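You operate a simulated robot arm through the tools that you are given. There is no shell and no other tool.

Carry out the task below with a simulated two-armed robot. There is one attempt and no reset: what you move stays moved.

JOB
Seat the red and blue nuts, hold the wheel and screw the hub cap tight, then spin the wheel.
Fine: the nuts are torqued later; cap stripe on its mark; half a turn or more.

The check looks at the end state, three seconds after you hand in, the way a careful person would. Anything else that was tipped, shoved, dropped, spilled or broken makes it a failure. A push-on lid holds only when it is set on centred and level and pressed home; a screw cap is set on level and turned clockwise until tight.

ROBOT AND FRAMES
Two 7-joint arms with two-finger grippers on one trunk that stands fixed in place. Base frame: the origin is at the foot of the trunk, x ahead of it, y to its left, z up. Lengths are in mm, angles in degrees, forces in N, time in s.
The left shoulder is at [78, 151, 888], the right one opposite. With the tool pointing down near the work surface each hand reaches from about 300 to 800 mm from the base axis, measured 20 degrees to its own side. Payload 2.54 kg a hand.
The tool frame of a hand sits at the grasp point between the pads (the TCP): z along the fingers, y along the line on which they close. The tips reach 30 mm beyond it. The gripper opens to 116 mm; its body begins 95 mm behind the TCP.
Orientation is that of the tool frame in the base frame, as a unit quaternion [w, x, y, z]. With the fingers straight down and closing along the base's y, the tool's x points along the base's -x, its y along +y and its z along -z.

CONTROLS
- The arms move only by the tool nudge_tool. It takes "left_targets", "right_targets" or both (then of equal length, played together; a hand with none holds still); each is a list of rows, each a list of 7 numbers: the shift along the base's x, y, z in units of 25 mm (1.0 is 25 mm), then the turn, a rotation vector about the base's x, y, z in units of 5 degrees (1.0 is 5 degrees), then the finger opening in mm, from 0 to 116. In form: [[x, y, z, wx, wy, wz, fingers], ...]. A call has 1 to 20 rows; each row shifts and turns the commanded pose from where the row before left it. A call with a number of a shift or a turn outside -1 to 1 is refused whole. Rows are played at 5 a second. More than 50 mm and 8.6 degrees between two rows, or a gripper value outside its range, and nothing of the call is played. A pose out of reach is approached as far as the arm can. The call stops where the force on the tool passes 90 N (or 10 N more than at its start, if that is more) or the arm is blocked; 0.2 s more then pass. Each finger travels about 72 mm/s and halts on what it meets, pressing with about 32 N; the grip force reading is that of the motor and also rises with nothing between the fingers. The clock runs only during rows and for 0.2 s after the last one: add rows that do not move to give the fingers time. The reply holds the time, the measured pose of the TCP, the force on the tool along the base axes, the opening and the grip force, in the units named above and with some noise, with the torque about the TCP (base axes, N m) and any sound that the robot's microphone picked up.
- Cameras (640 x 400 px; columns grow to the right, rows downward): "scene" is now at [159.3, 22.8, 1030.4]; the picture's right is [0.25, -0.97, 0.00], its down [-0.34, -0.09, -0.94] and it looks along [0.91, 0.23, -0.35] (base axes); focal length 338 px, centre (320, 200). "left" rides on the left gripper at [69, 15, -122] in its tool frame; the picture's right is [-0.22, 0.98, 0.00], its down [-0.83, -0.18, -0.53] and it looks along [-0.52, -0.11, 0.85] (tool axes); focal length 251 px, centre (320, 200). "right" rides on the right gripper at [69, -15, -122] in its tool frame; the picture's right is [0.22, 0.98, 0.00], its down [-0.83, 0.18, -0.53] and it looks along [-0.52, 0.12, 0.85] (tool axes); focal length 251 px, centre (320, 200). There is no depth. A picture from a camera that has moved, and an enlarged one, comes with that camera's place and axes in the base frame and with its lens.
- grab_frame(camera): a new picture of that camera. The clock stands still meanwhile.
- slide_trunk(by): slides the trunk up (or, below 0, down) by that many mm; the arms and the scene camera ride with it, the base frame stays. It gives what a move gives, with no picture.
- turn_head(pan, tilt): turns the head with the scene camera to pan (to the left, within 80 degrees either way) and tilt (down, from -29 to 69), counted from straight ahead of the robot. It gives what a move gives.
- enlarge(camera, box): a new picture of the part [left, top, right, bottom] of that camera's present view, enlarged. The clock stands still meanwhile.
- finish_job(): hands the job in; it is judged then, once.

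Nothing tells you positions but the pictures and the camera data. Unless the task says otherwise, let go and move clear before handing in.

The tools are called as a command line: name --argument value ..., lists and objects as JSON in quotes. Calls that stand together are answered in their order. nudge_tool: Moves the arms, as the interface text tells. Its arguments: {"type":"object","properties":{"left_targets":{"type":"array","items":{"type":"array","items":{"type":"number"}}},"right_targets":{"type":"array","items":{"type":"array","items":{"type":"number"}}}},"required":[]} The other tools are called the same way: slide_trunk (by) moves the trunk up or down; turn_head (pan, tilt) turns the head that bears the scene camera; grab_frame (camera) takes a picture; enlarge (camera, box) takes an enlarged picture of a part of a camera's view; finish_job () hands the job in.

At the start:

```text
time_s: 0.0
left_ee_pos: [465.3, 410.3, 843.4]
left_orientation: [0.0, -0.001, 1.0, -0.001]
left_contact_force: [0.7, 0.1, 0.6]
left_wrist_torque: [-0.02, 0.01, 0.02]
left_gripper_width: 115.9
left_gripper_force: 0.1
right_ee_pos: [480.7, 12.6, 901.8]
right_orientation: [0.0, 0.001, 1.0, 0.0]
right_contact_force: [0.3, -0.3, 0.2]
right_wrist_torque: [-0.04, 0.0, 0.0]
right_gripper_width: 116.0
right_gripper_force: 0.2
trunk travel left (down, up): [-125.0, 164.0]
head pan, tilt (commanded): [14.2, 20.6]
```

scene: 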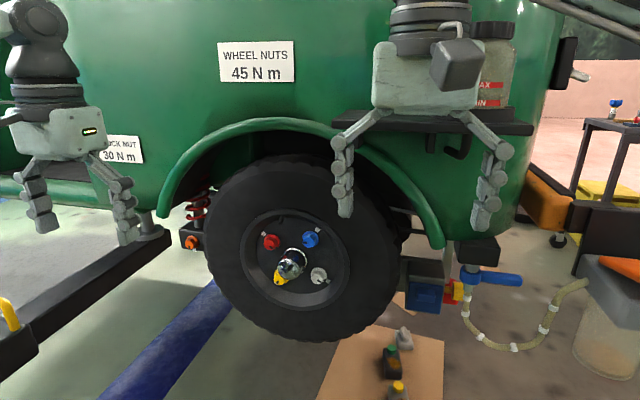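
right: 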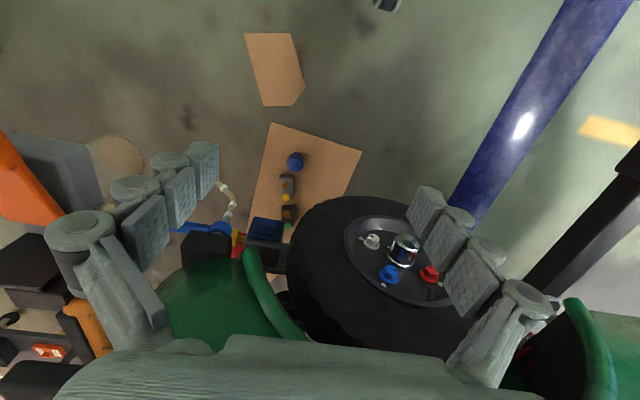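
left: 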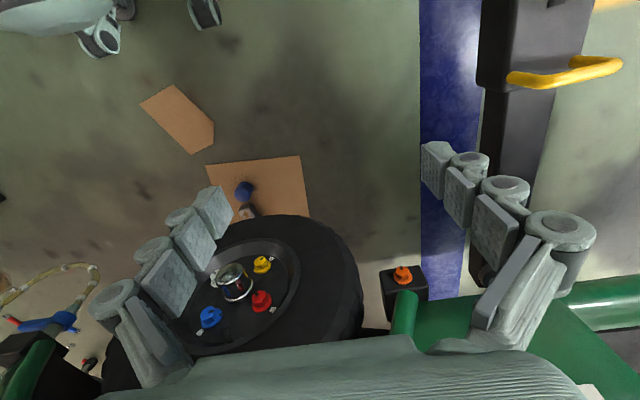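

I see a truck wheel ahead with four coloured nuts (red, blue, yellow, white/grey) around a hub with a chrome cap. I'll look closer before moving anything.

enlarge --camera "scene" --box '[230, 200, 360, 310]'

enlarge --camera "left" --box '[160, 220, 320, 350]'

enlarge --camera "right" --box '[330, 190, 480, 310]'

enlarge --camera "scene" --box '[320, 290, 480, 400]'

```text
3.64 times, centred on (295, 255) of scene
camera zoom: at [159.3, 22.8, 1030.4], right [0.25, -0.97, 0.0], down [-0.34, -0.09, -0.94], along [0.91, 0.23, -0.35], focal length 1230 px, centre (411, 0)
```

zoom: 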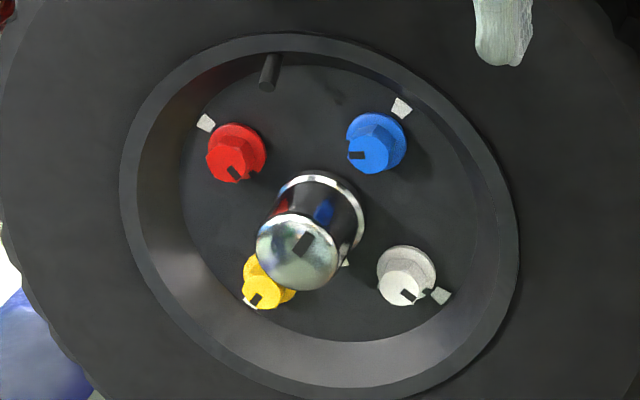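

```text
3.08 times, centred on (240, 285) of left
camera zoom: at [395.5, 425.7, 964.5], right [0.21, 0.98, 0.0], down [0.83, -0.18, 0.53], along [0.52, -0.11, -0.85], focal length 774 px, centre (566, -62)
```

zoom: 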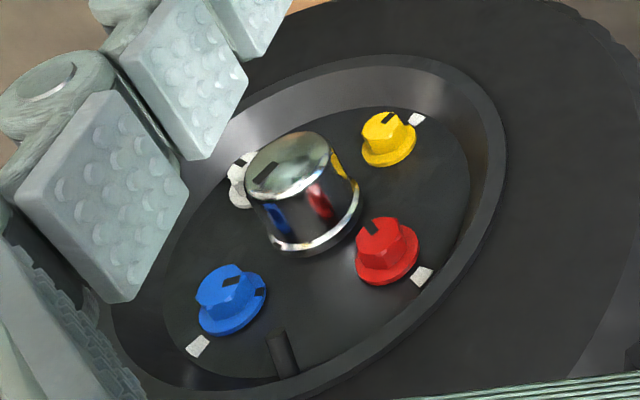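

```text
3.33 times, centred on (405, 250) of right
camera zoom: at [412.5, -0.8, 1023.3], right [-0.21, 0.98, 0.0], down [0.83, 0.18, 0.53], along [0.52, 0.11, -0.85], focal length 838 px, centre (37, 33)
```

zoom: 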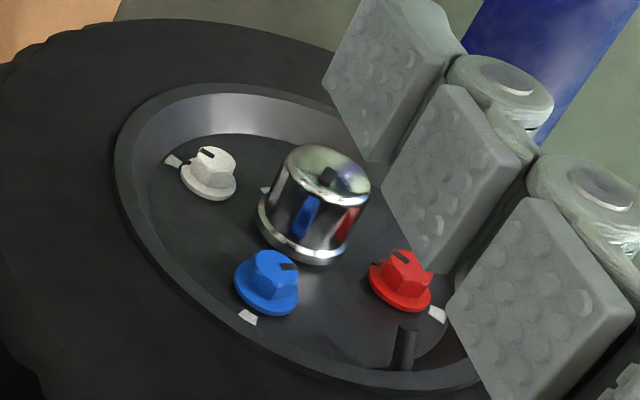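

```text
3.64 times, centred on (400, 345) of scene
camera zoom: at [159.3, 22.8, 1030.4], right [0.25, -0.97, 0.0], down [-0.34, -0.09, -0.94], along [0.91, 0.23, -0.35], focal length 1230 px, centre (29, -327)
```

zoom: 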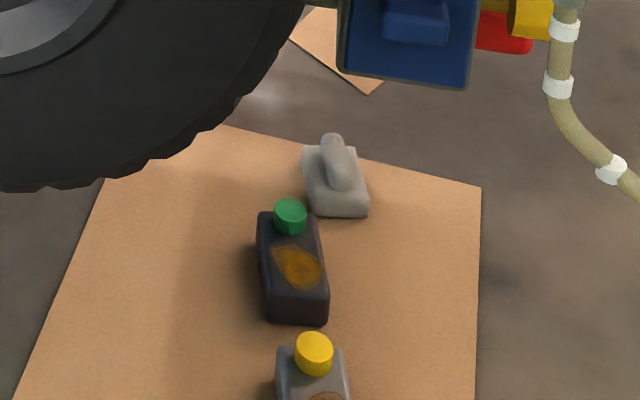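

The wheel faces the robot, with its hub cap near [677, 216, 680], the blue nut near [705, 183, 727] and the red nut near [707, 262, 710]. I'll look around for obstacles before moving the arms.

turn_head --pan 10 --tilt 45

grab_frame --camera "scene"

turn_head --pan -20 --tilt 20

grab_frame --camera "scene"

turn_head --pan 45 --tilt 20

grab_frame --camera "scene"

```text
time_s: 0.9
left_ee_pos: [466.4, 409.9, 842.7]
left_orientation: [0.0, -0.002, 1.0, 0.0]
left_contact_force: [-0.2, 0.2, 0.7]
left_wrist_torque: [-0.01, 0.01, 0.02]
left_gripper_width: 116.2
left_gripper_force: 0.0
right_ee_pos: [479.8, 12.2, 902.1]
right_orientation: [0.001, 0.002, 1.0, 0.0]
right_contact_force: [0.5, 0.0, -0.5]
right_wrist_torque: [0.01, 0.04, 0.03]
right_gripper_width: 116.1
right_gripper_force: 0.0
trunk travel left (down, up): [-125.0, 164.0]
head pan, tilt (commanded): [10.0, 45.0]
```

```text
taken
camera scene: at [149.2, 14.0, 992.8], right [0.17, -0.98, 0.0], down [-0.7, -0.12, -0.71], along [0.7, 0.12, -0.71], focal length 338 px, centre (320, 200)
```

scene: 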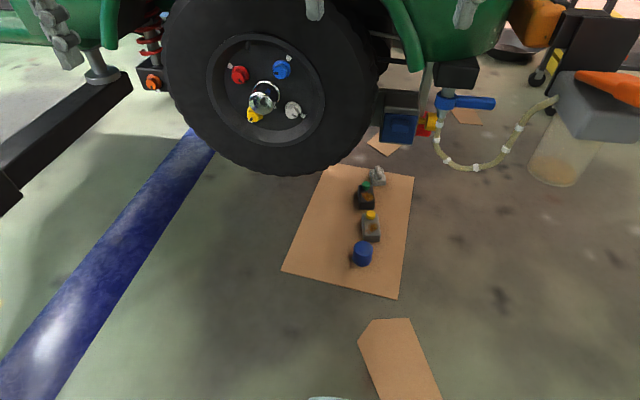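

```text
time_s: 1.8
left_ee_pos: [466.0, 409.0, 842.6]
left_orientation: [0.0, 0.0, 1.0, 0.0]
left_contact_force: [0.4, -0.8, 0.2]
left_wrist_torque: [-0.01, 0.0, 0.02]
left_gripper_width: 116.0
left_gripper_force: 0.1
right_ee_pos: [482.2, 12.9, 901.7]
right_orientation: [0.0, 0.001, 1.0, 0.001]
right_contact_force: [-0.1, 0.5, -0.3]
right_wrist_torque: [0.0, 0.01, -0.02]
right_gripper_width: 115.9
right_gripper_force: 0.1
trunk travel left (down, up): [-125.0, 164.0]
head pan, tilt (commanded): [-20.0, 20.0]
```

```text
taken
camera scene: at [156.6, -31.9, 1031.3], right [-0.34, -0.94, 0.0], down [-0.32, 0.12, -0.94], along [0.88, -0.32, -0.34], focal length 338 px, centre (320, 200)
```

scene: 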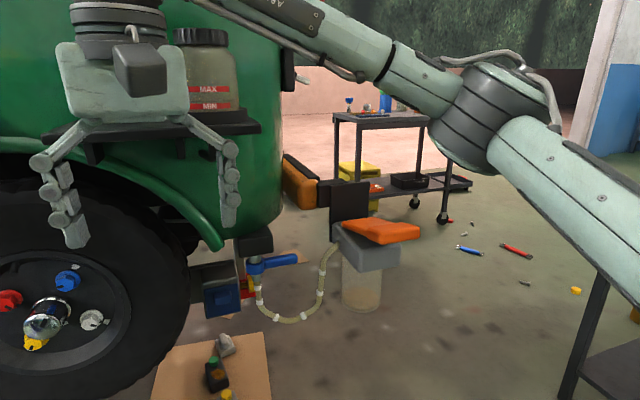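

```text
time_s: 3.2
left_ee_pos: [464.9, 411.1, 842.6]
left_orientation: [0.001, -0.001, 1.0, 0.0]
left_contact_force: [-0.5, 0.0, -0.6]
left_wrist_torque: [0.01, -0.03, 0.02]
left_gripper_width: 115.8
left_gripper_force: 0.1
right_ee_pos: [480.7, 13.4, 902.3]
right_orientation: [0.0, 0.0, 1.0, 0.0]
right_contact_force: [-0.6, 0.2, 1.1]
right_wrist_torque: [-0.02, -0.02, -0.01]
right_gripper_width: 116.1
right_gripper_force: 0.0
trunk travel left (down, up): [-125.0, 164.0]
head pan, tilt (commanded): [45.0, 20.0]
```

```text
taken
camera scene: at [135.0, 65.7, 1031.4], right [0.71, -0.71, 0.0], down [-0.24, -0.24, -0.94], along [0.66, 0.66, -0.34], focal length 338 px, centre (320, 200)
```

scene: 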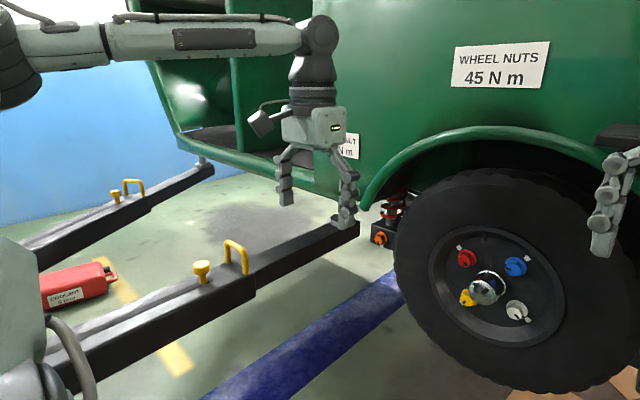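

The wheel sits clear above the floor, with a shelf to its upper right and a lift beam to its lower left. I'll pitch the left hand so its fingers point forward (+x), which lets its camera view the wheel face.

turn_head --pan 14 --tilt 25

nudge_tool --left_targets '[[-0.4, 0, 0, 0, -1, 0, 60], [-0.4, 0, 0, 0, -1, 0, 60], [-0.4, 0, 0, 0, -1, 0, 60], [-0.4, 0, 0, 0, -1, 0, 60], [-0.4, 0, 0, 0, -1, 0, 60], [0, 0, 0, 0, -1, 0, 60], [0, 0, 0, 0, -1, 0, 60], [0, 0, 0, 0, -1, 0, 60], [0, 0, 0, 0, -1, 0, 60], [0, 0, 0, 0, -1, 0, 60], [0, 0, 0, 0, -1, 0, 60], [0, 0, 0, 0, -1, 0, 60], [0, 0, 0, 0, -1, 0, 60], [0, 0, 0, 0, -1, 0, 60], [0, 0, 0, 0, -1, 0, 60], [0, 0, 0, 0, -1, 0, 60], [0, 0, 0, 0, -1, 0, 60], [0, 0, 0, 0, -1, 0, 60]]'

grab_frame --camera "left"

grab_frame --camera "scene"

```text
time_s: 4.2
left_ee_pos: [466.0, 409.2, 842.3]
left_orientation: [0.0, -0.001, 1.0, 0.0]
left_contact_force: [-0.3, 0.6, 0.4]
left_wrist_torque: [0.05, -0.01, 0.02]
left_gripper_width: 116.0
left_gripper_force: 0.2
right_ee_pos: [481.5, 12.3, 901.9]
right_orientation: [-0.001, 0.0, 1.0, 0.0]
right_contact_force: [-0.4, 0.0, 0.4]
right_wrist_torque: [0.01, 0.01, 0.03]
right_gripper_width: 115.9
right_gripper_force: 0.1
trunk travel left (down, up): [-125.0, 164.0]
head pan, tilt (commanded): [14.0, 25.0]
```

```text
time_s: 8.0
left_ee_pos: [431.5, 436.2, 847.6]
left_orientation: [0.708, -0.002, 0.706, 0.001]
left_contact_force: [-0.3, 0.4, -1.2]
left_wrist_torque: [0.0, -0.01, 0.02]
left_gripper_width: 59.9
left_gripper_force: 0.1
left hand out of reach, approached as far as the arm can: row 12, 13, 14, 15, 16
right_ee_pos: [480.9, 12.9, 901.6]
right_orientation: [0.0, 0.001, 1.0, 0.0]
right_contact_force: [-0.1, -0.1, -0.1]
right_wrist_torque: [0.03, -0.03, 0.0]
right_gripper_width: 115.9
right_gripper_force: 0.0
trunk travel left (down, up): [-125.0, 164.0]
head pan, tilt (commanded): [14.0, 25.0]
```

```text
taken
camera left: at [308.0, 451.5, 778.9], right [0.0, 0.98, 0.21], down [-0.53, -0.18, 0.83], along [0.84, -0.11, 0.52], focal length 251 px, centre (320, 200)
```

left: 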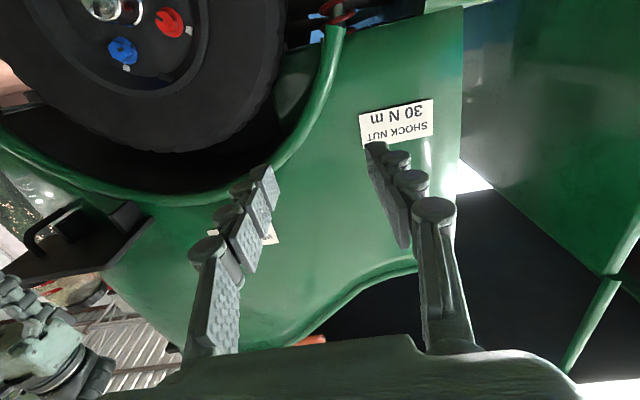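

```text
taken
camera scene: at [158.5, 22.2, 1023.4], right [0.24, -0.97, 0.0], down [-0.41, -0.1, -0.91], along [0.88, 0.22, -0.42], focal length 338 px, centre (320, 200)
```

scene: 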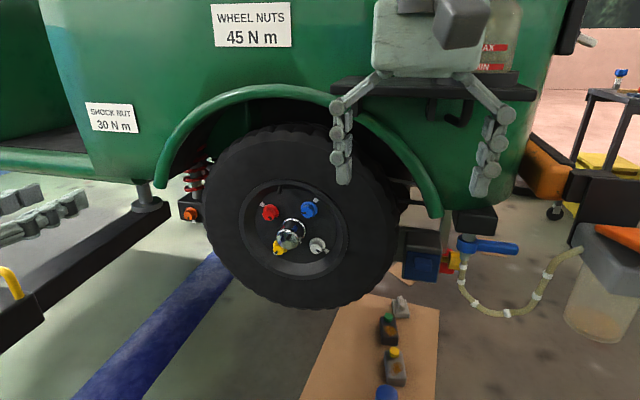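

The left hand now faces forward, though it was near its close-in reach limit. I'll move it forward and down to sit in front of the wheel, staying well clear of it, for a frontal view.

nudge_tool --left_targets '[[0.6, -0.5, -0.6, 0, 0, 0, 60], [0.6, -0.6, -0.6, 0, 0, 0, 60], [0.4, -0.9, -0.6, 0, 0, 0, 60], [0.2, -1, -0.6, 0, 0, 0, 60], [0, -1, -0.6, 0, 0, 0, 60], [0, -1, -0.6, 0, 0, 0, 60], [0, -1, -0.5, 0, 0, 0, 60], [0, -1, -0.5, 0, 0, 0, 60], [0, -0.8, -0.5, 0, 0, 0, 60], [0, 0, 0, 0, 0, 0, 60]]'

grab_frame --camera "left"

grab_frame --camera "scene"

```text
time_s: 10.2
left_ee_pos: [491.0, 253.3, 711.4]
left_orientation: [0.707, -0.001, 0.707, 0.0]
left_contact_force: [0.0, 1.2, 0.2]
left_wrist_torque: [0.01, 0.02, -0.02]
left_gripper_width: 59.9
left_gripper_force: 0.2
left hand out of reach, approached as far as the arm can: row 3, 4, 5, 6
right_ee_pos: [481.1, 12.7, 902.0]
right_orientation: [0.0, 0.0, 1.0, 0.0]
right_contact_force: [-0.9, -0.7, -0.1]
right_wrist_torque: [-0.04, -0.01, 0.03]
right_gripper_width: 115.9
right_gripper_force: 0.0
trunk travel left (down, up): [-125.0, 164.0]
head pan, tilt (commanded): [14.0, 25.0]
```

```text
taken
camera left: at [369.1, 268.8, 640.9], right [0.0, 0.98, 0.21], down [-0.53, -0.18, 0.83], along [0.85, -0.11, 0.52], focal length 251 px, centre (320, 200)
```

left: 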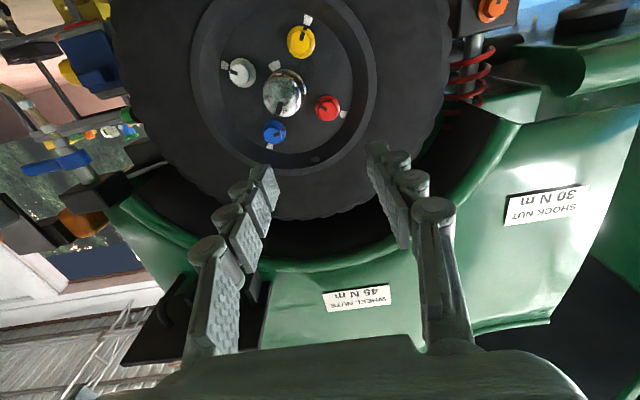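

```text
taken
camera scene: at [158.5, 22.1, 1023.3], right [0.24, -0.97, 0.0], down [-0.41, -0.1, -0.91], along [0.88, 0.22, -0.42], focal length 338 px, centre (320, 200)
```

scene: 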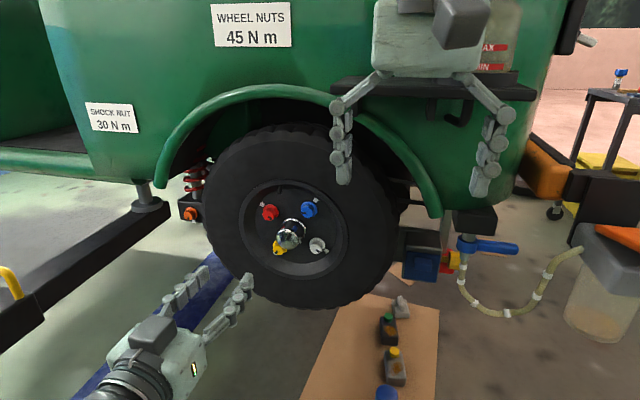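

The left camera now looks squarely at the wheel (image is upside down). I'll enlarge the hub area to read the stripes and marks.

enlarge --camera "left" --box '[205, 5, 365, 165]'

enlarge --camera "left" --box '[220, 40, 300, 150]'

enlarge --camera "left" --box '[280, 5, 360, 135]'

enlarge --camera "scene" --box '[235, 180, 350, 280]'

```text
2.50 times, centred on (285, 85) of left
camera zoom: at [369.1, 268.8, 640.9], right [0.0, 0.98, 0.21], down [-0.53, -0.18, 0.83], along [0.85, -0.11, 0.52], focal length 629 px, centre (408, 488)
```

zoom: 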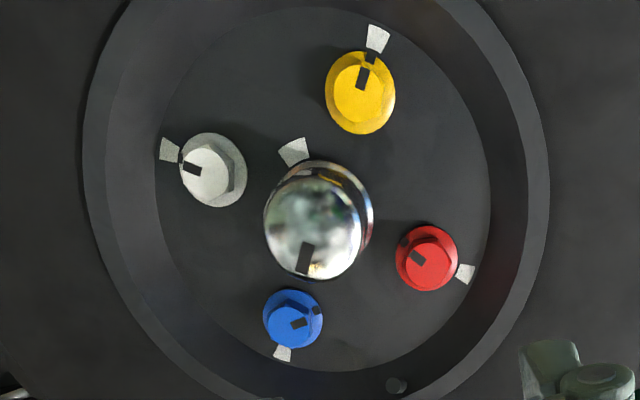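

```text
3.64 times, centred on (260, 95) of left
camera zoom: at [369.1, 268.8, 640.9], right [0.0, 0.98, 0.21], down [-0.53, -0.18, 0.83], along [0.85, -0.11, 0.52], focal length 914 px, centre (538, 582)
```

zoom: 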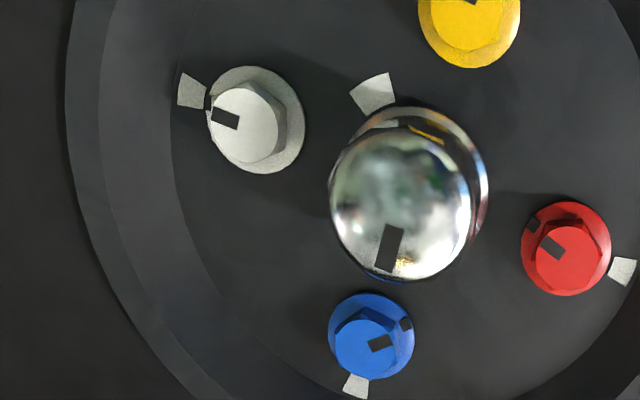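

```text
3.08 times, centred on (320, 70) of left
camera zoom: at [369.1, 268.8, 640.9], right [0.0, 0.98, 0.21], down [-0.53, -0.18, 0.83], along [0.85, -0.11, 0.52], focal length 774 px, centre (320, 600)
```

zoom: 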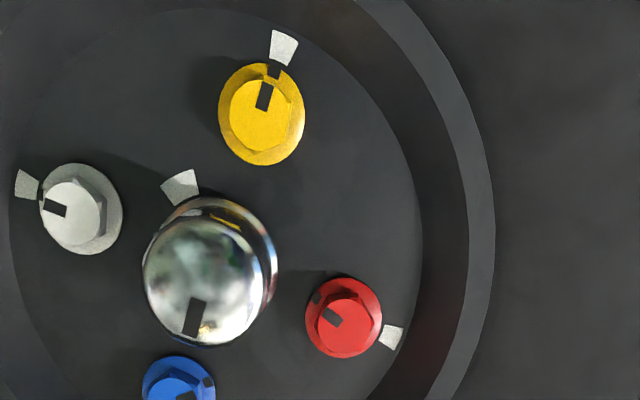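

```text
4.00 times, centred on (292, 230) of scene
camera zoom: at [158.5, 22.1, 1023.3], right [0.24, -0.97, 0.0], down [-0.41, -0.1, -0.91], along [0.88, 0.22, -0.42], focal length 1353 px, centre (430, 80)
```

zoom: 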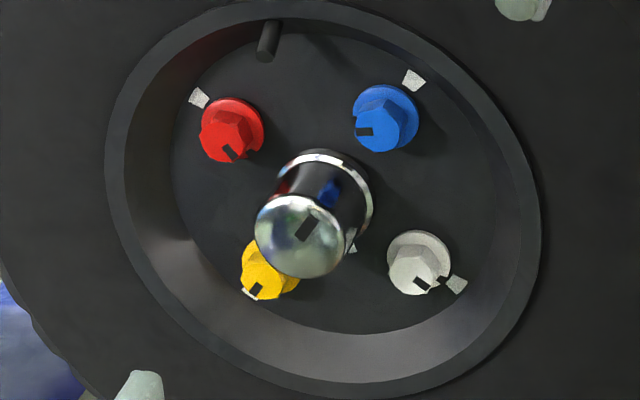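

Reading the marks: yellow and white already line up. Blue needs about 125° clockwise, red about 165° and the cap about 137°. I put the hub axis near y=215.5, z=682.7, and the disc at x≈722. Next I'll bring the right hand down and pitch it forward, ready to hold the tyre.

nudge_tool --right_targets '[[0, -0.2, -1, 0, 0, 0, 116], [0, -0.2, -1, 0, 0, 0, 116], [0, -0.2, -1, 0, 0, 0, 116], [0, -0.2, -1, 0, 0, 0, 116], [0, -0.2, -1, 0, 0, 0, 116], [0, -0.2, -1, 0, 0, 0, 116], [0, -0.2, -1, 0, 0, 0, 116], [0, 0, -1, 0, 0, 0, 116], [0, 0, 0, 0, 0, 0, 116]]'

grab_frame --camera "right"

grab_frame --camera "scene"

```text
time_s: 12.2
left_ee_pos: [491.9, 253.3, 710.4]
left_orientation: [0.707, -0.001, 0.707, -0.001]
left_contact_force: [0.8, -0.5, -0.4]
left_wrist_torque: [-0.01, -0.01, -0.01]
left_gripper_width: 60.1
left_gripper_force: 0.1
right_ee_pos: [481.3, -23.4, 701.4]
right_orientation: [0.0, 0.001, 1.0, 0.0]
right_contact_force: [-0.2, 0.7, 0.6]
right_wrist_torque: [-0.01, 0.02, 0.03]
right_gripper_width: 115.9
right_gripper_force: 0.0
trunk travel left (down, up): [-125.0, 164.0]
head pan, tilt (commanded): [14.0, 25.0]
```

```text
taken
camera right: at [413.2, -36.0, 822.9], right [-0.21, 0.98, 0.0], down [0.83, 0.18, 0.53], along [0.52, 0.11, -0.85], focal length 251 px, centre (320, 200)
```

right: 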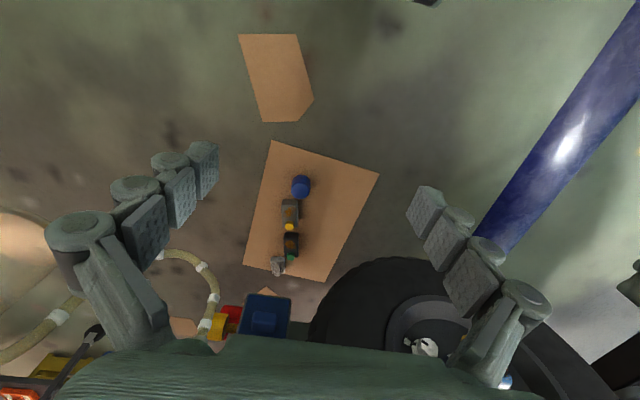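

```text
taken
camera scene: at [158.5, 22.2, 1023.3], right [0.24, -0.97, 0.0], down [-0.41, -0.1, -0.91], along [0.88, 0.22, -0.42], focal length 338 px, centre (320, 200)
```

scene: 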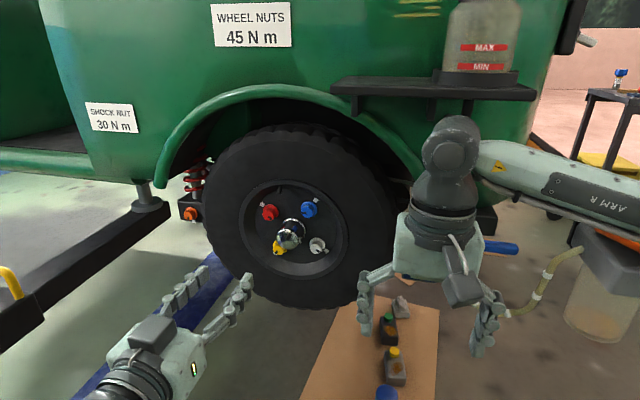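

The right hand is down and clear of the shelf and bottle. Now I'll pitch it forward as well.

nudge_tool --right_targets '[[0.2, 0, 0, 0, -1, 0, 116], [0.2, 0, 0, 0, -1, 0, 116], [0.2, 0, 0, 0, -1, 0, 116], [0.2, 0, 0, 0, -1, 0, 116], [0.2, 0, 0, 0, -1, 0, 116], [0.2, 0, 0, 0, -1, 0, 116], [0.2, 0, 0, 0, -1, 0, 116], [0.2, 0, 0, 0, -1, 0, 116], [0.2, 0, 0, 0, -1, 0, 116], [0.2, 0, 0, 0, -1, 0, 116], [0, 0, -0.2, 0, -1, 0, 116], [0, 0, -0.2, 0, -1, 0, 116], [0, 0, -0.2, 0, -1, 0, 116], [0, 0, -0.2, 0, -1, 0, 116], [0, 0, -0.2, 0, -1, 0, 116], [0, 0, -0.2, 0, -1, 0, 116], [0, 0, -0.2, 0, -1, 0, 116], [0, 0, -0.2, 0, -1, 0, 116], [0, 0, 0, 0, 0, 0, 116]]'

grab_frame --camera "right"

grab_frame --camera "scene"

```text
time_s: 16.1
left_ee_pos: [491.6, 253.9, 709.8]
left_orientation: [0.707, 0.0, 0.707, 0.0]
left_contact_force: [0.0, -0.2, -0.7]
left_wrist_torque: [0.0, 0.01, -0.01]
left_gripper_width: 60.0
left_gripper_force: 0.1
right_ee_pos: [529.4, -15.4, 666.8]
right_orientation: [0.707, 0.002, 0.707, -0.002]
right_contact_force: [0.3, 0.0, 0.1]
right_wrist_torque: [0.02, -0.02, 0.01]
right_gripper_width: 115.8
right_gripper_force: 0.1
right hand out of reach, approached as far as the arm can: row 18
trunk travel left (down, up): [-125.0, 164.0]
head pan, tilt (commanded): [14.0, 25.0]
```

```text
taken
camera right: at [407.0, -28.5, 597.6], right [0.0, 0.98, -0.21], down [-0.53, 0.18, 0.83], along [0.85, 0.11, 0.52], focal length 251 px, centre (320, 200)
```

right: 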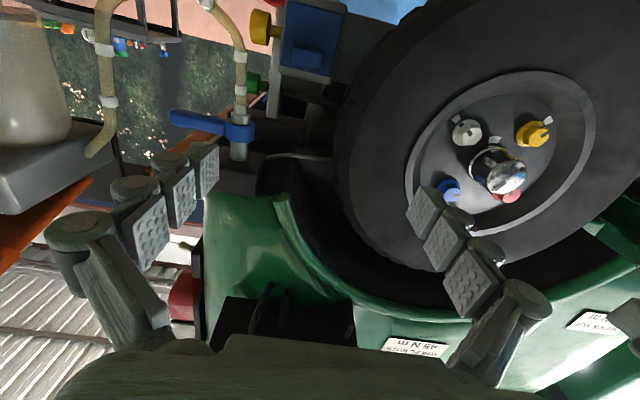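

```text
taken
camera scene: at [158.5, 22.2, 1023.3], right [0.24, -0.97, 0.0], down [-0.41, -0.1, -0.91], along [0.88, 0.22, -0.42], focal length 338 px, centre (320, 200)
```

scene: 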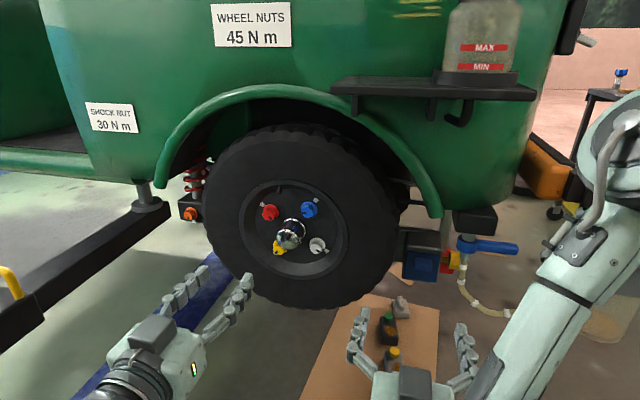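

Both hands now face the wheel. I'll enlarge the views to measure the tyre edge and rim recess before choosing where to hold it.

enlarge --camera "right" --box '[320, 0, 640, 200]'

enlarge --camera "scene" --box '[190, 110, 430, 320]'

enlarge --camera "left" --box '[100, 0, 460, 225]'

```text
2.00 times, centred on (480, 100) of right
camera zoom: at [407.0, -28.5, 597.6], right [0.0, 0.98, -0.21], down [-0.53, 0.18, 0.83], along [0.85, 0.11, 0.52], focal length 503 px, centre (0, 400)
```

zoom: 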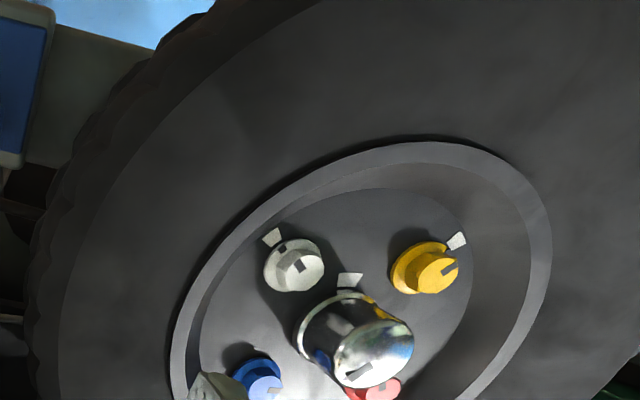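

```text
1.90 times, centred on (310, 215) of scene
camera zoom: at [158.5, 22.2, 1023.3], right [0.24, -0.97, 0.0], down [-0.41, -0.1, -0.91], along [0.88, 0.22, -0.42], focal length 644 px, centre (339, 171)
```

zoom: 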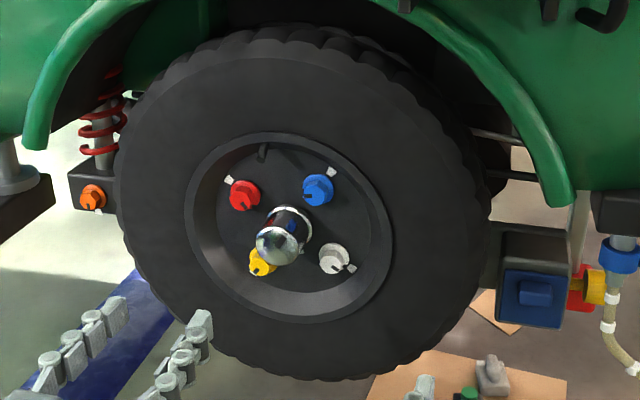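

```text
1.78 times, centred on (280, 112) of left
camera zoom: at [369.1, 269.2, 641.0], right [0.0, 0.98, 0.21], down [-0.53, -0.18, 0.83], along [0.85, -0.11, 0.52], focal length 447 px, centre (391, 356)
```

zoom: 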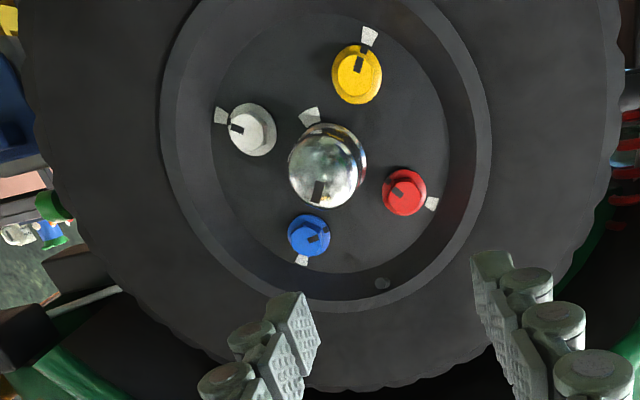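

The rim lip radius is about 98–110 mm at x≈699, and the tyre's outer radius is about 195–203. The right hand can pinch the tyre section near 5–6 o'clock, with one finger inside the rim and one on the tread. I'll move it there in free space first, rolling about 70°.

nudge_tool --right_targets '[[0.2, 0.5, -0.36, 1, 0, 0, 116], [0.2, 0.5, -0.36, 1, 0, 0, 116], [0.2, 0.5, -0.36, 1, 0, 0, 116], [0.2, 0.5, -0.36, 1, 0, 0, 116], [0.2, 0.5, -0.36, 1, 0, 0, 116], [0.2, 0.5, -0.36, 1, 0, 0, 116], [0.2, 0.5, -0.36, 1, 0, 0, 116], [0.2, 0.5, -0.36, 1, 0, 0, 116], [0.2, 0.5, -0.36, 1, 0, 0, 116], [0.2, 0.5, -0.36, 1, 0, 0, 116], [0.2, 0.5, -0.36, 1, 0, 0, 116], [0.2, 0.5, -0.36, 1, 0, 0, 116], [0.2, 0.5, -0.36, 1, 0, 0, 116], [0.2, 0.5, -0.36, 1, 0, 0, 116], [0, 0, 0, 0, 0, 0, 116]]'

grab_frame --camera "right"

grab_frame --camera "scene"

grab_frame --camera "left"

```text
time_s: 19.4
left_ee_pos: [491.5, 255.3, 710.3]
left_orientation: [0.707, -0.001, 0.707, 0.0]
left_contact_force: [0.0, -0.4, 0.6]
left_wrist_torque: [0.01, 0.0, 0.0]
left_gripper_width: 60.1
left_gripper_force: 0.1
right_ee_pos: [601.6, 135.0, 561.2]
right_orientation: [0.578, 0.409, 0.58, 0.403]
right_contact_force: [-0.1, -0.4, -0.3]
right_wrist_torque: [0.02, -0.02, 0.0]
right_gripper_width: 116.1
right_gripper_force: 0.1
right hand out of reach, approached as far as the arm can: row 12, 13, 14
trunk travel left (down, up): [-125.0, 164.0]
head pan, tilt (commanded): [14.0, 25.0]
```

```text
taken
camera right: at [481.0, 196.3, 523.1], right [0.01, 0.53, 0.85], down [-0.53, -0.71, 0.45], along [0.85, -0.45, 0.28], focal length 251 px, centre (320, 200)
```

right: 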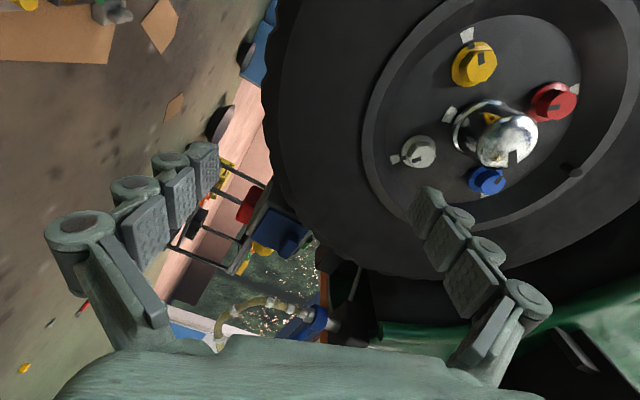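

```text
taken
camera scene: at [158.5, 22.2, 1023.3], right [0.24, -0.97, 0.0], down [-0.41, -0.1, -0.91], along [0.88, 0.22, -0.42], focal length 338 px, centre (320, 200)
```

scene: 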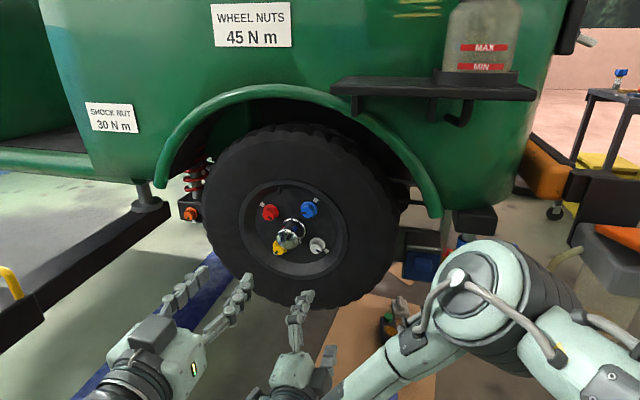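

```text
taken
camera left: at [369.1, 269.1, 641.0], right [0.0, 0.98, 0.21], down [-0.53, -0.18, 0.83], along [0.85, -0.11, 0.52], focal length 251 px, centre (320, 200)
```

left: 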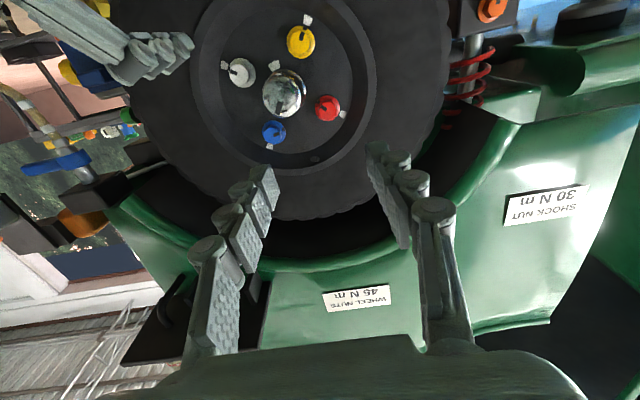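

The right hand is rolled 70° near [602, 135, 561]. I'll move it forward a bit and retry the remaining sideways and downward shift, staying short of the tyre.

nudge_tool --right_targets '[[0.5, 0, 0, 0, 0, 0, 116], [0.5, 0, 0, 0, 0, 0, 116], [0.3, 0.4, -0.3, 0, 0, 0, 116], [0.2, 0.4, -0.3, 0, 0, 0, 116], [0, 0.4, -0.2, 0, 0, 0, 116], [0, 0, 0, 0, 0, 0, 116]]'

grab_frame --camera "right"

grab_frame --camera "left"

```text
time_s: 20.8
left_ee_pos: [491.5, 254.1, 710.7]
left_orientation: [0.707, -0.001, 0.707, 0.0]
left_contact_force: [0.3, 0.8, 1.0]
left_wrist_torque: [0.01, -0.02, 0.03]
left_gripper_width: 59.9
left_gripper_force: 0.2
right_ee_pos: [634.3, 143.5, 566.3]
right_orientation: [0.577, 0.409, 0.58, 0.405]
right_contact_force: [0.0, -0.7, 1.1]
right_wrist_torque: [0.0, 0.02, 0.01]
right_gripper_width: 115.9
right_gripper_force: 0.0
right hand out of reach, approached as far as the arm can: row 2, 3, 4, 5
trunk travel left (down, up): [-125.0, 164.0]
head pan, tilt (commanded): [14.0, 25.0]
```

```text
taken
camera right: at [514.0, 203.7, 529.0], right [0.01, 0.53, 0.84], down [-0.53, -0.71, 0.46], along [0.85, -0.45, 0.28], focal length 251 px, centre (320, 200)
```

right: 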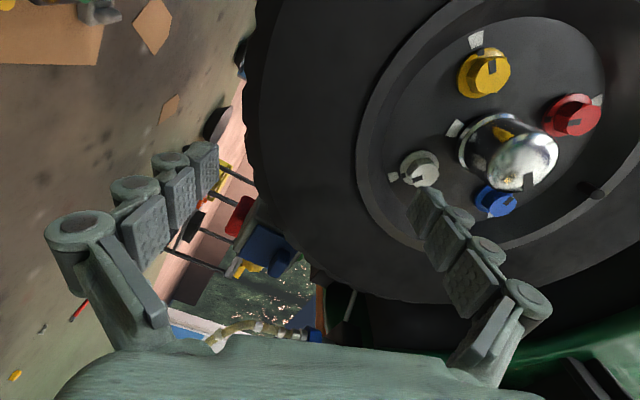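

```text
taken
camera left: at [369.1, 269.1, 641.0], right [0.0, 0.98, 0.21], down [-0.53, -0.18, 0.83], along [0.85, -0.11, 0.52], focal length 251 px, centre (320, 200)
```

left: 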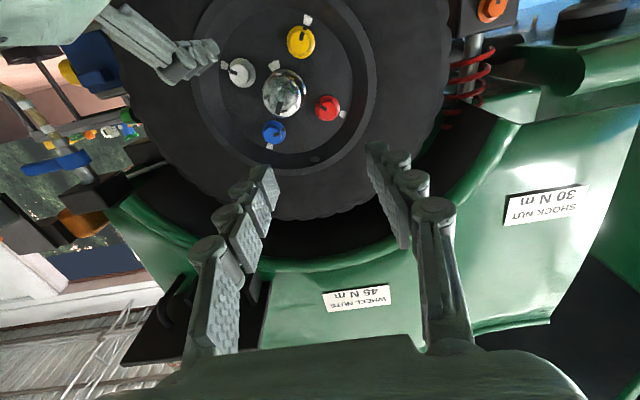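

The right arm can't get comfortably to the 5–6 o'clock position. I'll hold the wheel from its right side (3 o'clock) instead: unroll the hand, close the fingers, and press them sideways against the tread.

nudge_tool --right_targets '[[-0.4, -0.6, 0.3, -1, 0, 0, 100], [0, -0.6, 0.3, -1, 0, 0, 80], [0, -0.6, 0.3, -1, 0, 0, 60], [0, -0.6, 0.3, -1, 0, 0, 40], [0, -0.6, 0.3, -1, 0, 0, 20], [0, -0.6, 0.3, -1, 0, 0, 0], [0, -0.6, 0.3, -1, 0, 0, 0], [0, -0.6, 0.3, -1, 0, 0, 0], [0, -0.6, 0.3, -1, 0, 0, 0], [0, -0.6, 0.3, -1, 0, 0, 0], [0, -0.6, 0.3, -1, 0, 0, 0], [0, -0.6, 0.3, -1, 0, 0, 0], [0, -0.6, 0.3, -1, 0, 0, 0], [0, -0.6, 0.3, -1, 0, 0, 0], [0, 0, 0, 0, 0, 0, 0]]'

grab_frame --camera "right"

grab_frame --camera "scene"

```text
time_s: 23.9
left_ee_pos: [492.2, 254.4, 709.9]
left_orientation: [0.707, -0.001, 0.707, 0.0]
left_contact_force: [-0.4, -1.0, -0.2]
left_wrist_torque: [0.0, -0.01, 0.01]
left_gripper_width: 60.2
left_gripper_force: 0.0
right_ee_pos: [608.0, -19.0, 709.4]
right_orientation: [0.706, 0.002, 0.708, -0.002]
right_contact_force: [0.6, -0.2, 0.2]
right_wrist_torque: [-0.01, 0.01, -0.03]
right_gripper_width: 0.2
right_gripper_force: 28.6
right hand out of reach, approached as far as the arm can: row 4, 5, 6, 7, 8, 9, 10, 11, 12, 13, 14
trunk travel left (down, up): [-125.0, 164.0]
head pan, tilt (commanded): [14.0, 25.0]
```

```text
taken
camera right: at [485.2, -31.6, 642.0], right [0.0, 0.98, -0.21], down [-0.53, 0.18, 0.83], along [0.85, 0.11, 0.52], focal length 251 px, centre (320, 200)
```

right: 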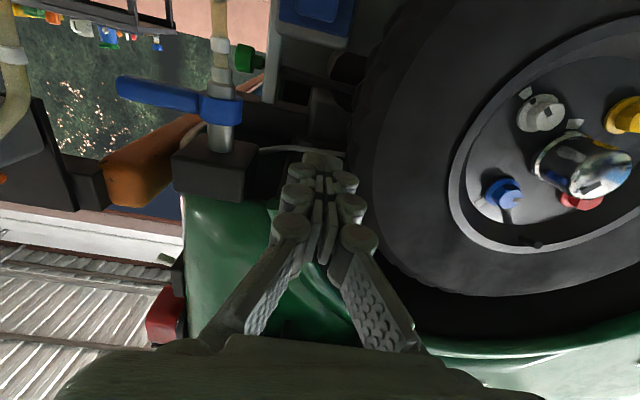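

```text
taken
camera scene: at [158.5, 22.2, 1023.3], right [0.24, -0.97, 0.0], down [-0.41, -0.1, -0.91], along [0.88, 0.22, -0.42], focal length 338 px, centre (320, 200)
```

scene: 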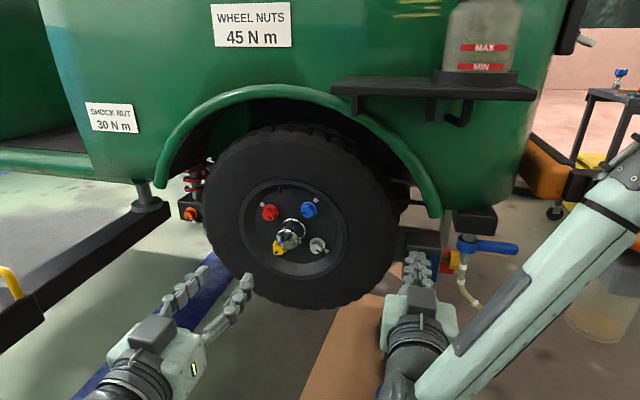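

The arm was folded tight, so the hand ended at [608, -19, 709], which is beside the tyre's right edge with a small gap. I'll ease it forward, down and slightly right, watching the reach.

nudge_tool --right_targets '[[0.3, -0.3, 0, 0, 0, 0, 0], [0.3, -0.3, -0.2, 0, 0, 0, 0], [0.3, 0, -0.3, 0, 0, 0, 0], [0, 0, 0, 0, 0, 0, 0]]'

grab_frame --camera "right"

```text
time_s: 24.9
left_ee_pos: [491.2, 253.0, 709.4]
left_orientation: [0.707, 0.0, 0.707, -0.001]
left_contact_force: [-0.4, -0.7, 0.3]
left_wrist_torque: [0.0, 0.02, 0.01]
left_gripper_width: 59.8
left_gripper_force: 0.0
right_ee_pos: [622.6, -14.0, 711.5]
right_orientation: [0.706, 0.002, 0.708, -0.002]
right_contact_force: [0.2, -0.1, 0.2]
right_wrist_torque: [0.01, 0.0, -0.04]
right_gripper_width: 0.2
right_gripper_force: 28.5
right hand out of reach, approached as far as the arm can: row 1, 2, 3
trunk travel left (down, up): [-125.0, 164.0]
head pan, tilt (commanded): [14.0, 25.0]
```

```text
taken
camera right: at [500.7, -26.7, 642.3], right [0.0, 0.98, -0.21], down [-0.53, 0.18, 0.83], along [0.85, 0.11, 0.52], focal length 251 px, centre (320, 200)
```

right: 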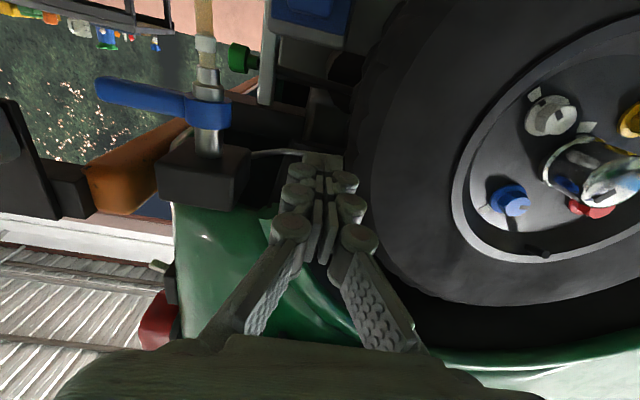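

The right wrist looks joint-limited at this height. Lowering the trunk should give both forward-pointing hands a more natural posture; both hands will just ride down through clear space.

slide_trunk --by -80

grab_frame --camera "scene"

```text
time_s: 26.1
left_ee_pos: [493.0, 252.4, 629.8]
left_orientation: [0.707, 0.001, 0.707, -0.001]
left_contact_force: [0.7, -0.7, 0.1]
left_wrist_torque: [-0.02, -0.03, 0.01]
left_gripper_width: 60.0
left_gripper_force: 0.0
right_ee_pos: [622.4, -13.3, 633.0]
right_orientation: [0.706, 0.002, 0.708, -0.002]
right_contact_force: [-0.1, -0.1, -0.7]
right_wrist_torque: [0.01, -0.03, 0.02]
right_gripper_width: 0.0
right_gripper_force: 29.0
trunk travel left (down, up): [-45.0, 244.0]
head pan, tilt (commanded): [14.0, 25.0]
```

```text
taken
camera scene: at [158.5, 22.2, 943.4], right [0.24, -0.97, 0.0], down [-0.41, -0.1, -0.91], along [0.88, 0.22, -0.42], focal length 338 px, centre (320, 200)
```

scene: 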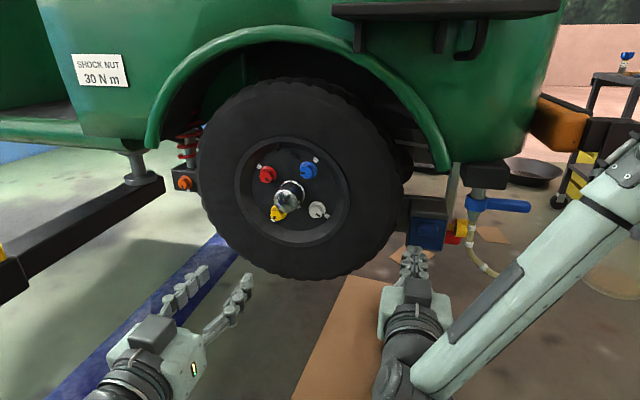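

The trunk is down 80 mm and both hands rode down cleanly. I'll test whether the right hand can now move freely right and up beside the tyre.

nudge_tool --right_targets '[[0, -0.4, 0.4, 0, 0, 0, 0], [0, -0.4, 0.4, 0, 0, 0, 0], [0, 0, 0.4, 0, 0, 0, 0], [0, 0, 0, 0, 0, 0, 0]]'

grab_frame --camera "right"

grab_frame --camera "scene"

```text
time_s: 27.1
left_ee_pos: [491.6, 254.1, 630.0]
left_orientation: [0.707, -0.001, 0.707, 0.0]
left_contact_force: [0.0, 0.4, 0.5]
left_wrist_torque: [0.0, 0.04, 0.03]
left_gripper_width: 60.0
left_gripper_force: 0.0
right_ee_pos: [620.8, -31.0, 664.0]
right_orientation: [0.706, 0.002, 0.708, -0.002]
right_contact_force: [0.0, 0.3, 0.2]
right_wrist_torque: [-0.01, -0.01, -0.03]
right_gripper_width: 0.2
right_gripper_force: 29.2
right hand out of reach, approached as far as the arm can: row 2
trunk travel left (down, up): [-45.0, 244.0]
head pan, tilt (commanded): [14.0, 25.0]
```

```text
taken
camera right: at [498.8, -44.2, 594.0], right [0.0, 0.98, -0.21], down [-0.53, 0.18, 0.83], along [0.85, 0.11, 0.52], focal length 251 px, centre (320, 200)
```

right: 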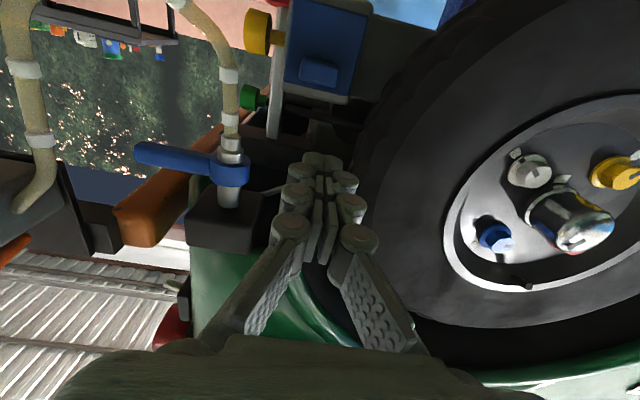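

```text
taken
camera scene: at [158.5, 22.2, 943.3], right [0.24, -0.97, 0.0], down [-0.41, -0.1, -0.91], along [0.88, 0.22, -0.42], focal length 338 px, centre (320, 200)
```

scene: 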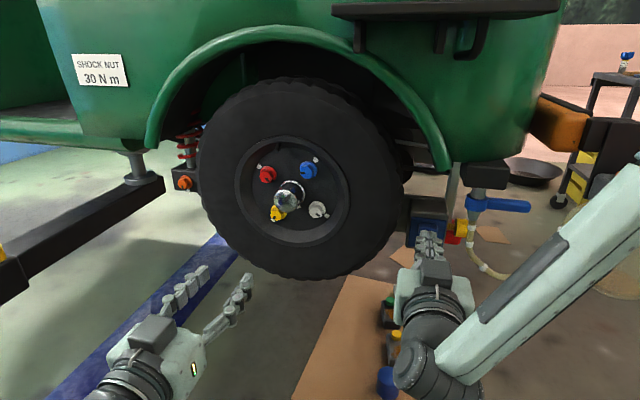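

That freed the wrist. Now I'll advance the closed right fingers alongside the tread, with tips to x≈725.

nudge_tool --right_targets '[[0.6, 0, 0.2, 0, 0, 0, 0], [0.6, 0, 0.2, 0, 0, 0, 0], [0.6, 0, 0, 0, 0, 0, 0], [0.6, 0, 0, 0, 0, 0, 0], [0.6, 0, 0, 0, 0, 0, 0], [0, 0, 0, 0, 0, 0, 0]]'

grab_frame --camera "right"

grab_frame --camera "scene"

```text
time_s: 28.5
left_ee_pos: [491.9, 253.7, 629.5]
left_orientation: [0.707, 0.0, 0.707, -0.001]
left_contact_force: [-0.8, -0.5, -0.1]
left_wrist_torque: [0.0, 0.01, 0.01]
left_gripper_width: 59.8
left_gripper_force: 0.0
right_ee_pos: [694.2, -24.5, 677.4]
right_orientation: [0.704, 0.005, 0.71, -0.005]
right_contact_force: [-0.4, 0.4, -0.1]
right_wrist_torque: [-0.03, 0.01, -0.01]
right_gripper_width: 0.2
right_gripper_force: 28.6
right hand out of reach, approached as far as the arm can: row 4, 5
trunk travel left (down, up): [-45.0, 244.0]
head pan, tilt (commanded): [14.0, 25.0]
```

```text
taken
camera right: at [571.8, -36.0, 608.9], right [0.01, 0.98, -0.21], down [-0.52, 0.19, 0.83], along [0.85, 0.1, 0.51], focal length 251 px, centre (320, 200)
```

right: 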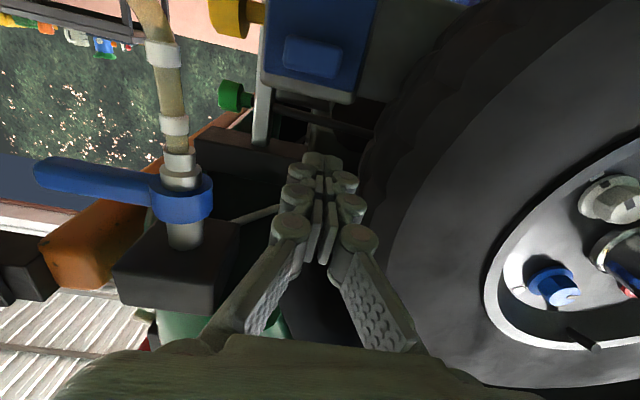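

```text
taken
camera scene: at [158.5, 22.2, 943.3], right [0.24, -0.97, 0.0], down [-0.41, -0.1, -0.91], along [0.88, 0.22, -0.42], focal length 338 px, centre (320, 200)
```

scene: 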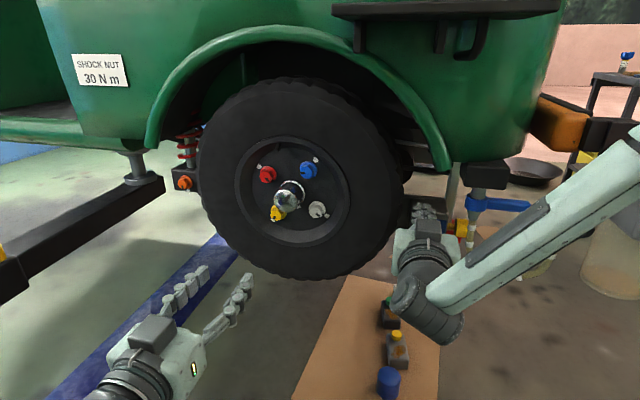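

The right fingers lie beside the tread. I'll press gently in +y until contact.

nudge_tool --right_targets '[[0, 0.4, 0, 0, 0, 0, 0], [0, 0.4, 0, 0, 0, 0, 0], [0, 0.2, 0, 0, 0, 0, 0], [0, 0, 0, 0, 0, 0, 0]]'

```text
time_s: 29.5
left_ee_pos: [492.3, 254.1, 630.2]
left_orientation: [0.707, -0.002, 0.707, 0.0]
left_contact_force: [-0.8, -0.9, -0.2]
left_wrist_torque: [0.04, 0.03, 0.0]
left_gripper_width: 60.1
left_gripper_force: 0.0
right_ee_pos: [693.7, 0.4, 677.1]
right_orientation: [0.706, 0.002, 0.709, -0.002]
right_contact_force: [-0.1, -0.2, -0.2]
right_wrist_torque: [-0.04, 0.0, 0.03]
right_gripper_width: 0.0
right_gripper_force: 28.5
trunk travel left (down, up): [-45.0, 244.0]
head pan, tilt (commanded): [14.0, 25.0]
```

nudge_tool --right_targets '[[0, 0.2, 0, 0, 0, 0, 0], [0, 0.2, 0, 0, 0, 0, 0], [0, 0, 0, 0, 0, 0, 0]]'

grab_frame --camera "right"

```text
time_s: 30.3
left_ee_pos: [491.3, 252.7, 631.3]
left_orientation: [0.708, 0.0, 0.707, 0.001]
left_contact_force: [-0.2, 0.3, -0.2]
left_wrist_torque: [0.03, -0.01, -0.01]
left_gripper_width: 60.0
left_gripper_force: 0.1
right_ee_pos: [694.6, 4.2, 676.5]
right_orientation: [0.705, 0.008, 0.709, -0.008]
right_contact_force: [-26.7, -43.3, -3.9]
right_wrist_torque: [-0.27, 0.19, -0.78]
right_gripper_width: 0.4
right_gripper_force: 28.9
trunk travel left (down, up): [-45.0, 244.0]
head pan, tilt (commanded): [14.0, 25.0]
```

```text
taken
camera right: at [572.4, -7.4, 606.8], right [0.02, 0.98, -0.21], down [-0.52, 0.19, 0.83], along [0.85, 0.1, 0.52], focal length 251 px, centre (320, 200)
```

right: 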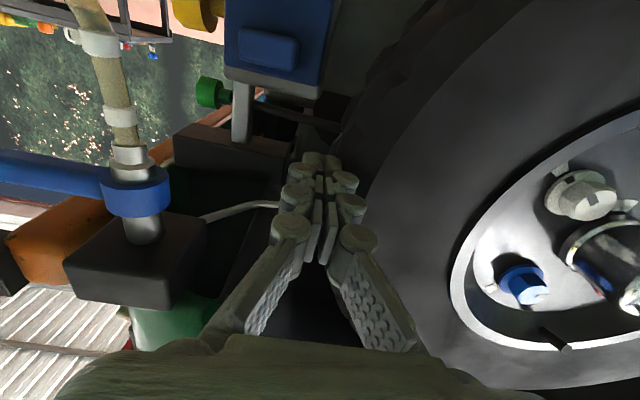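

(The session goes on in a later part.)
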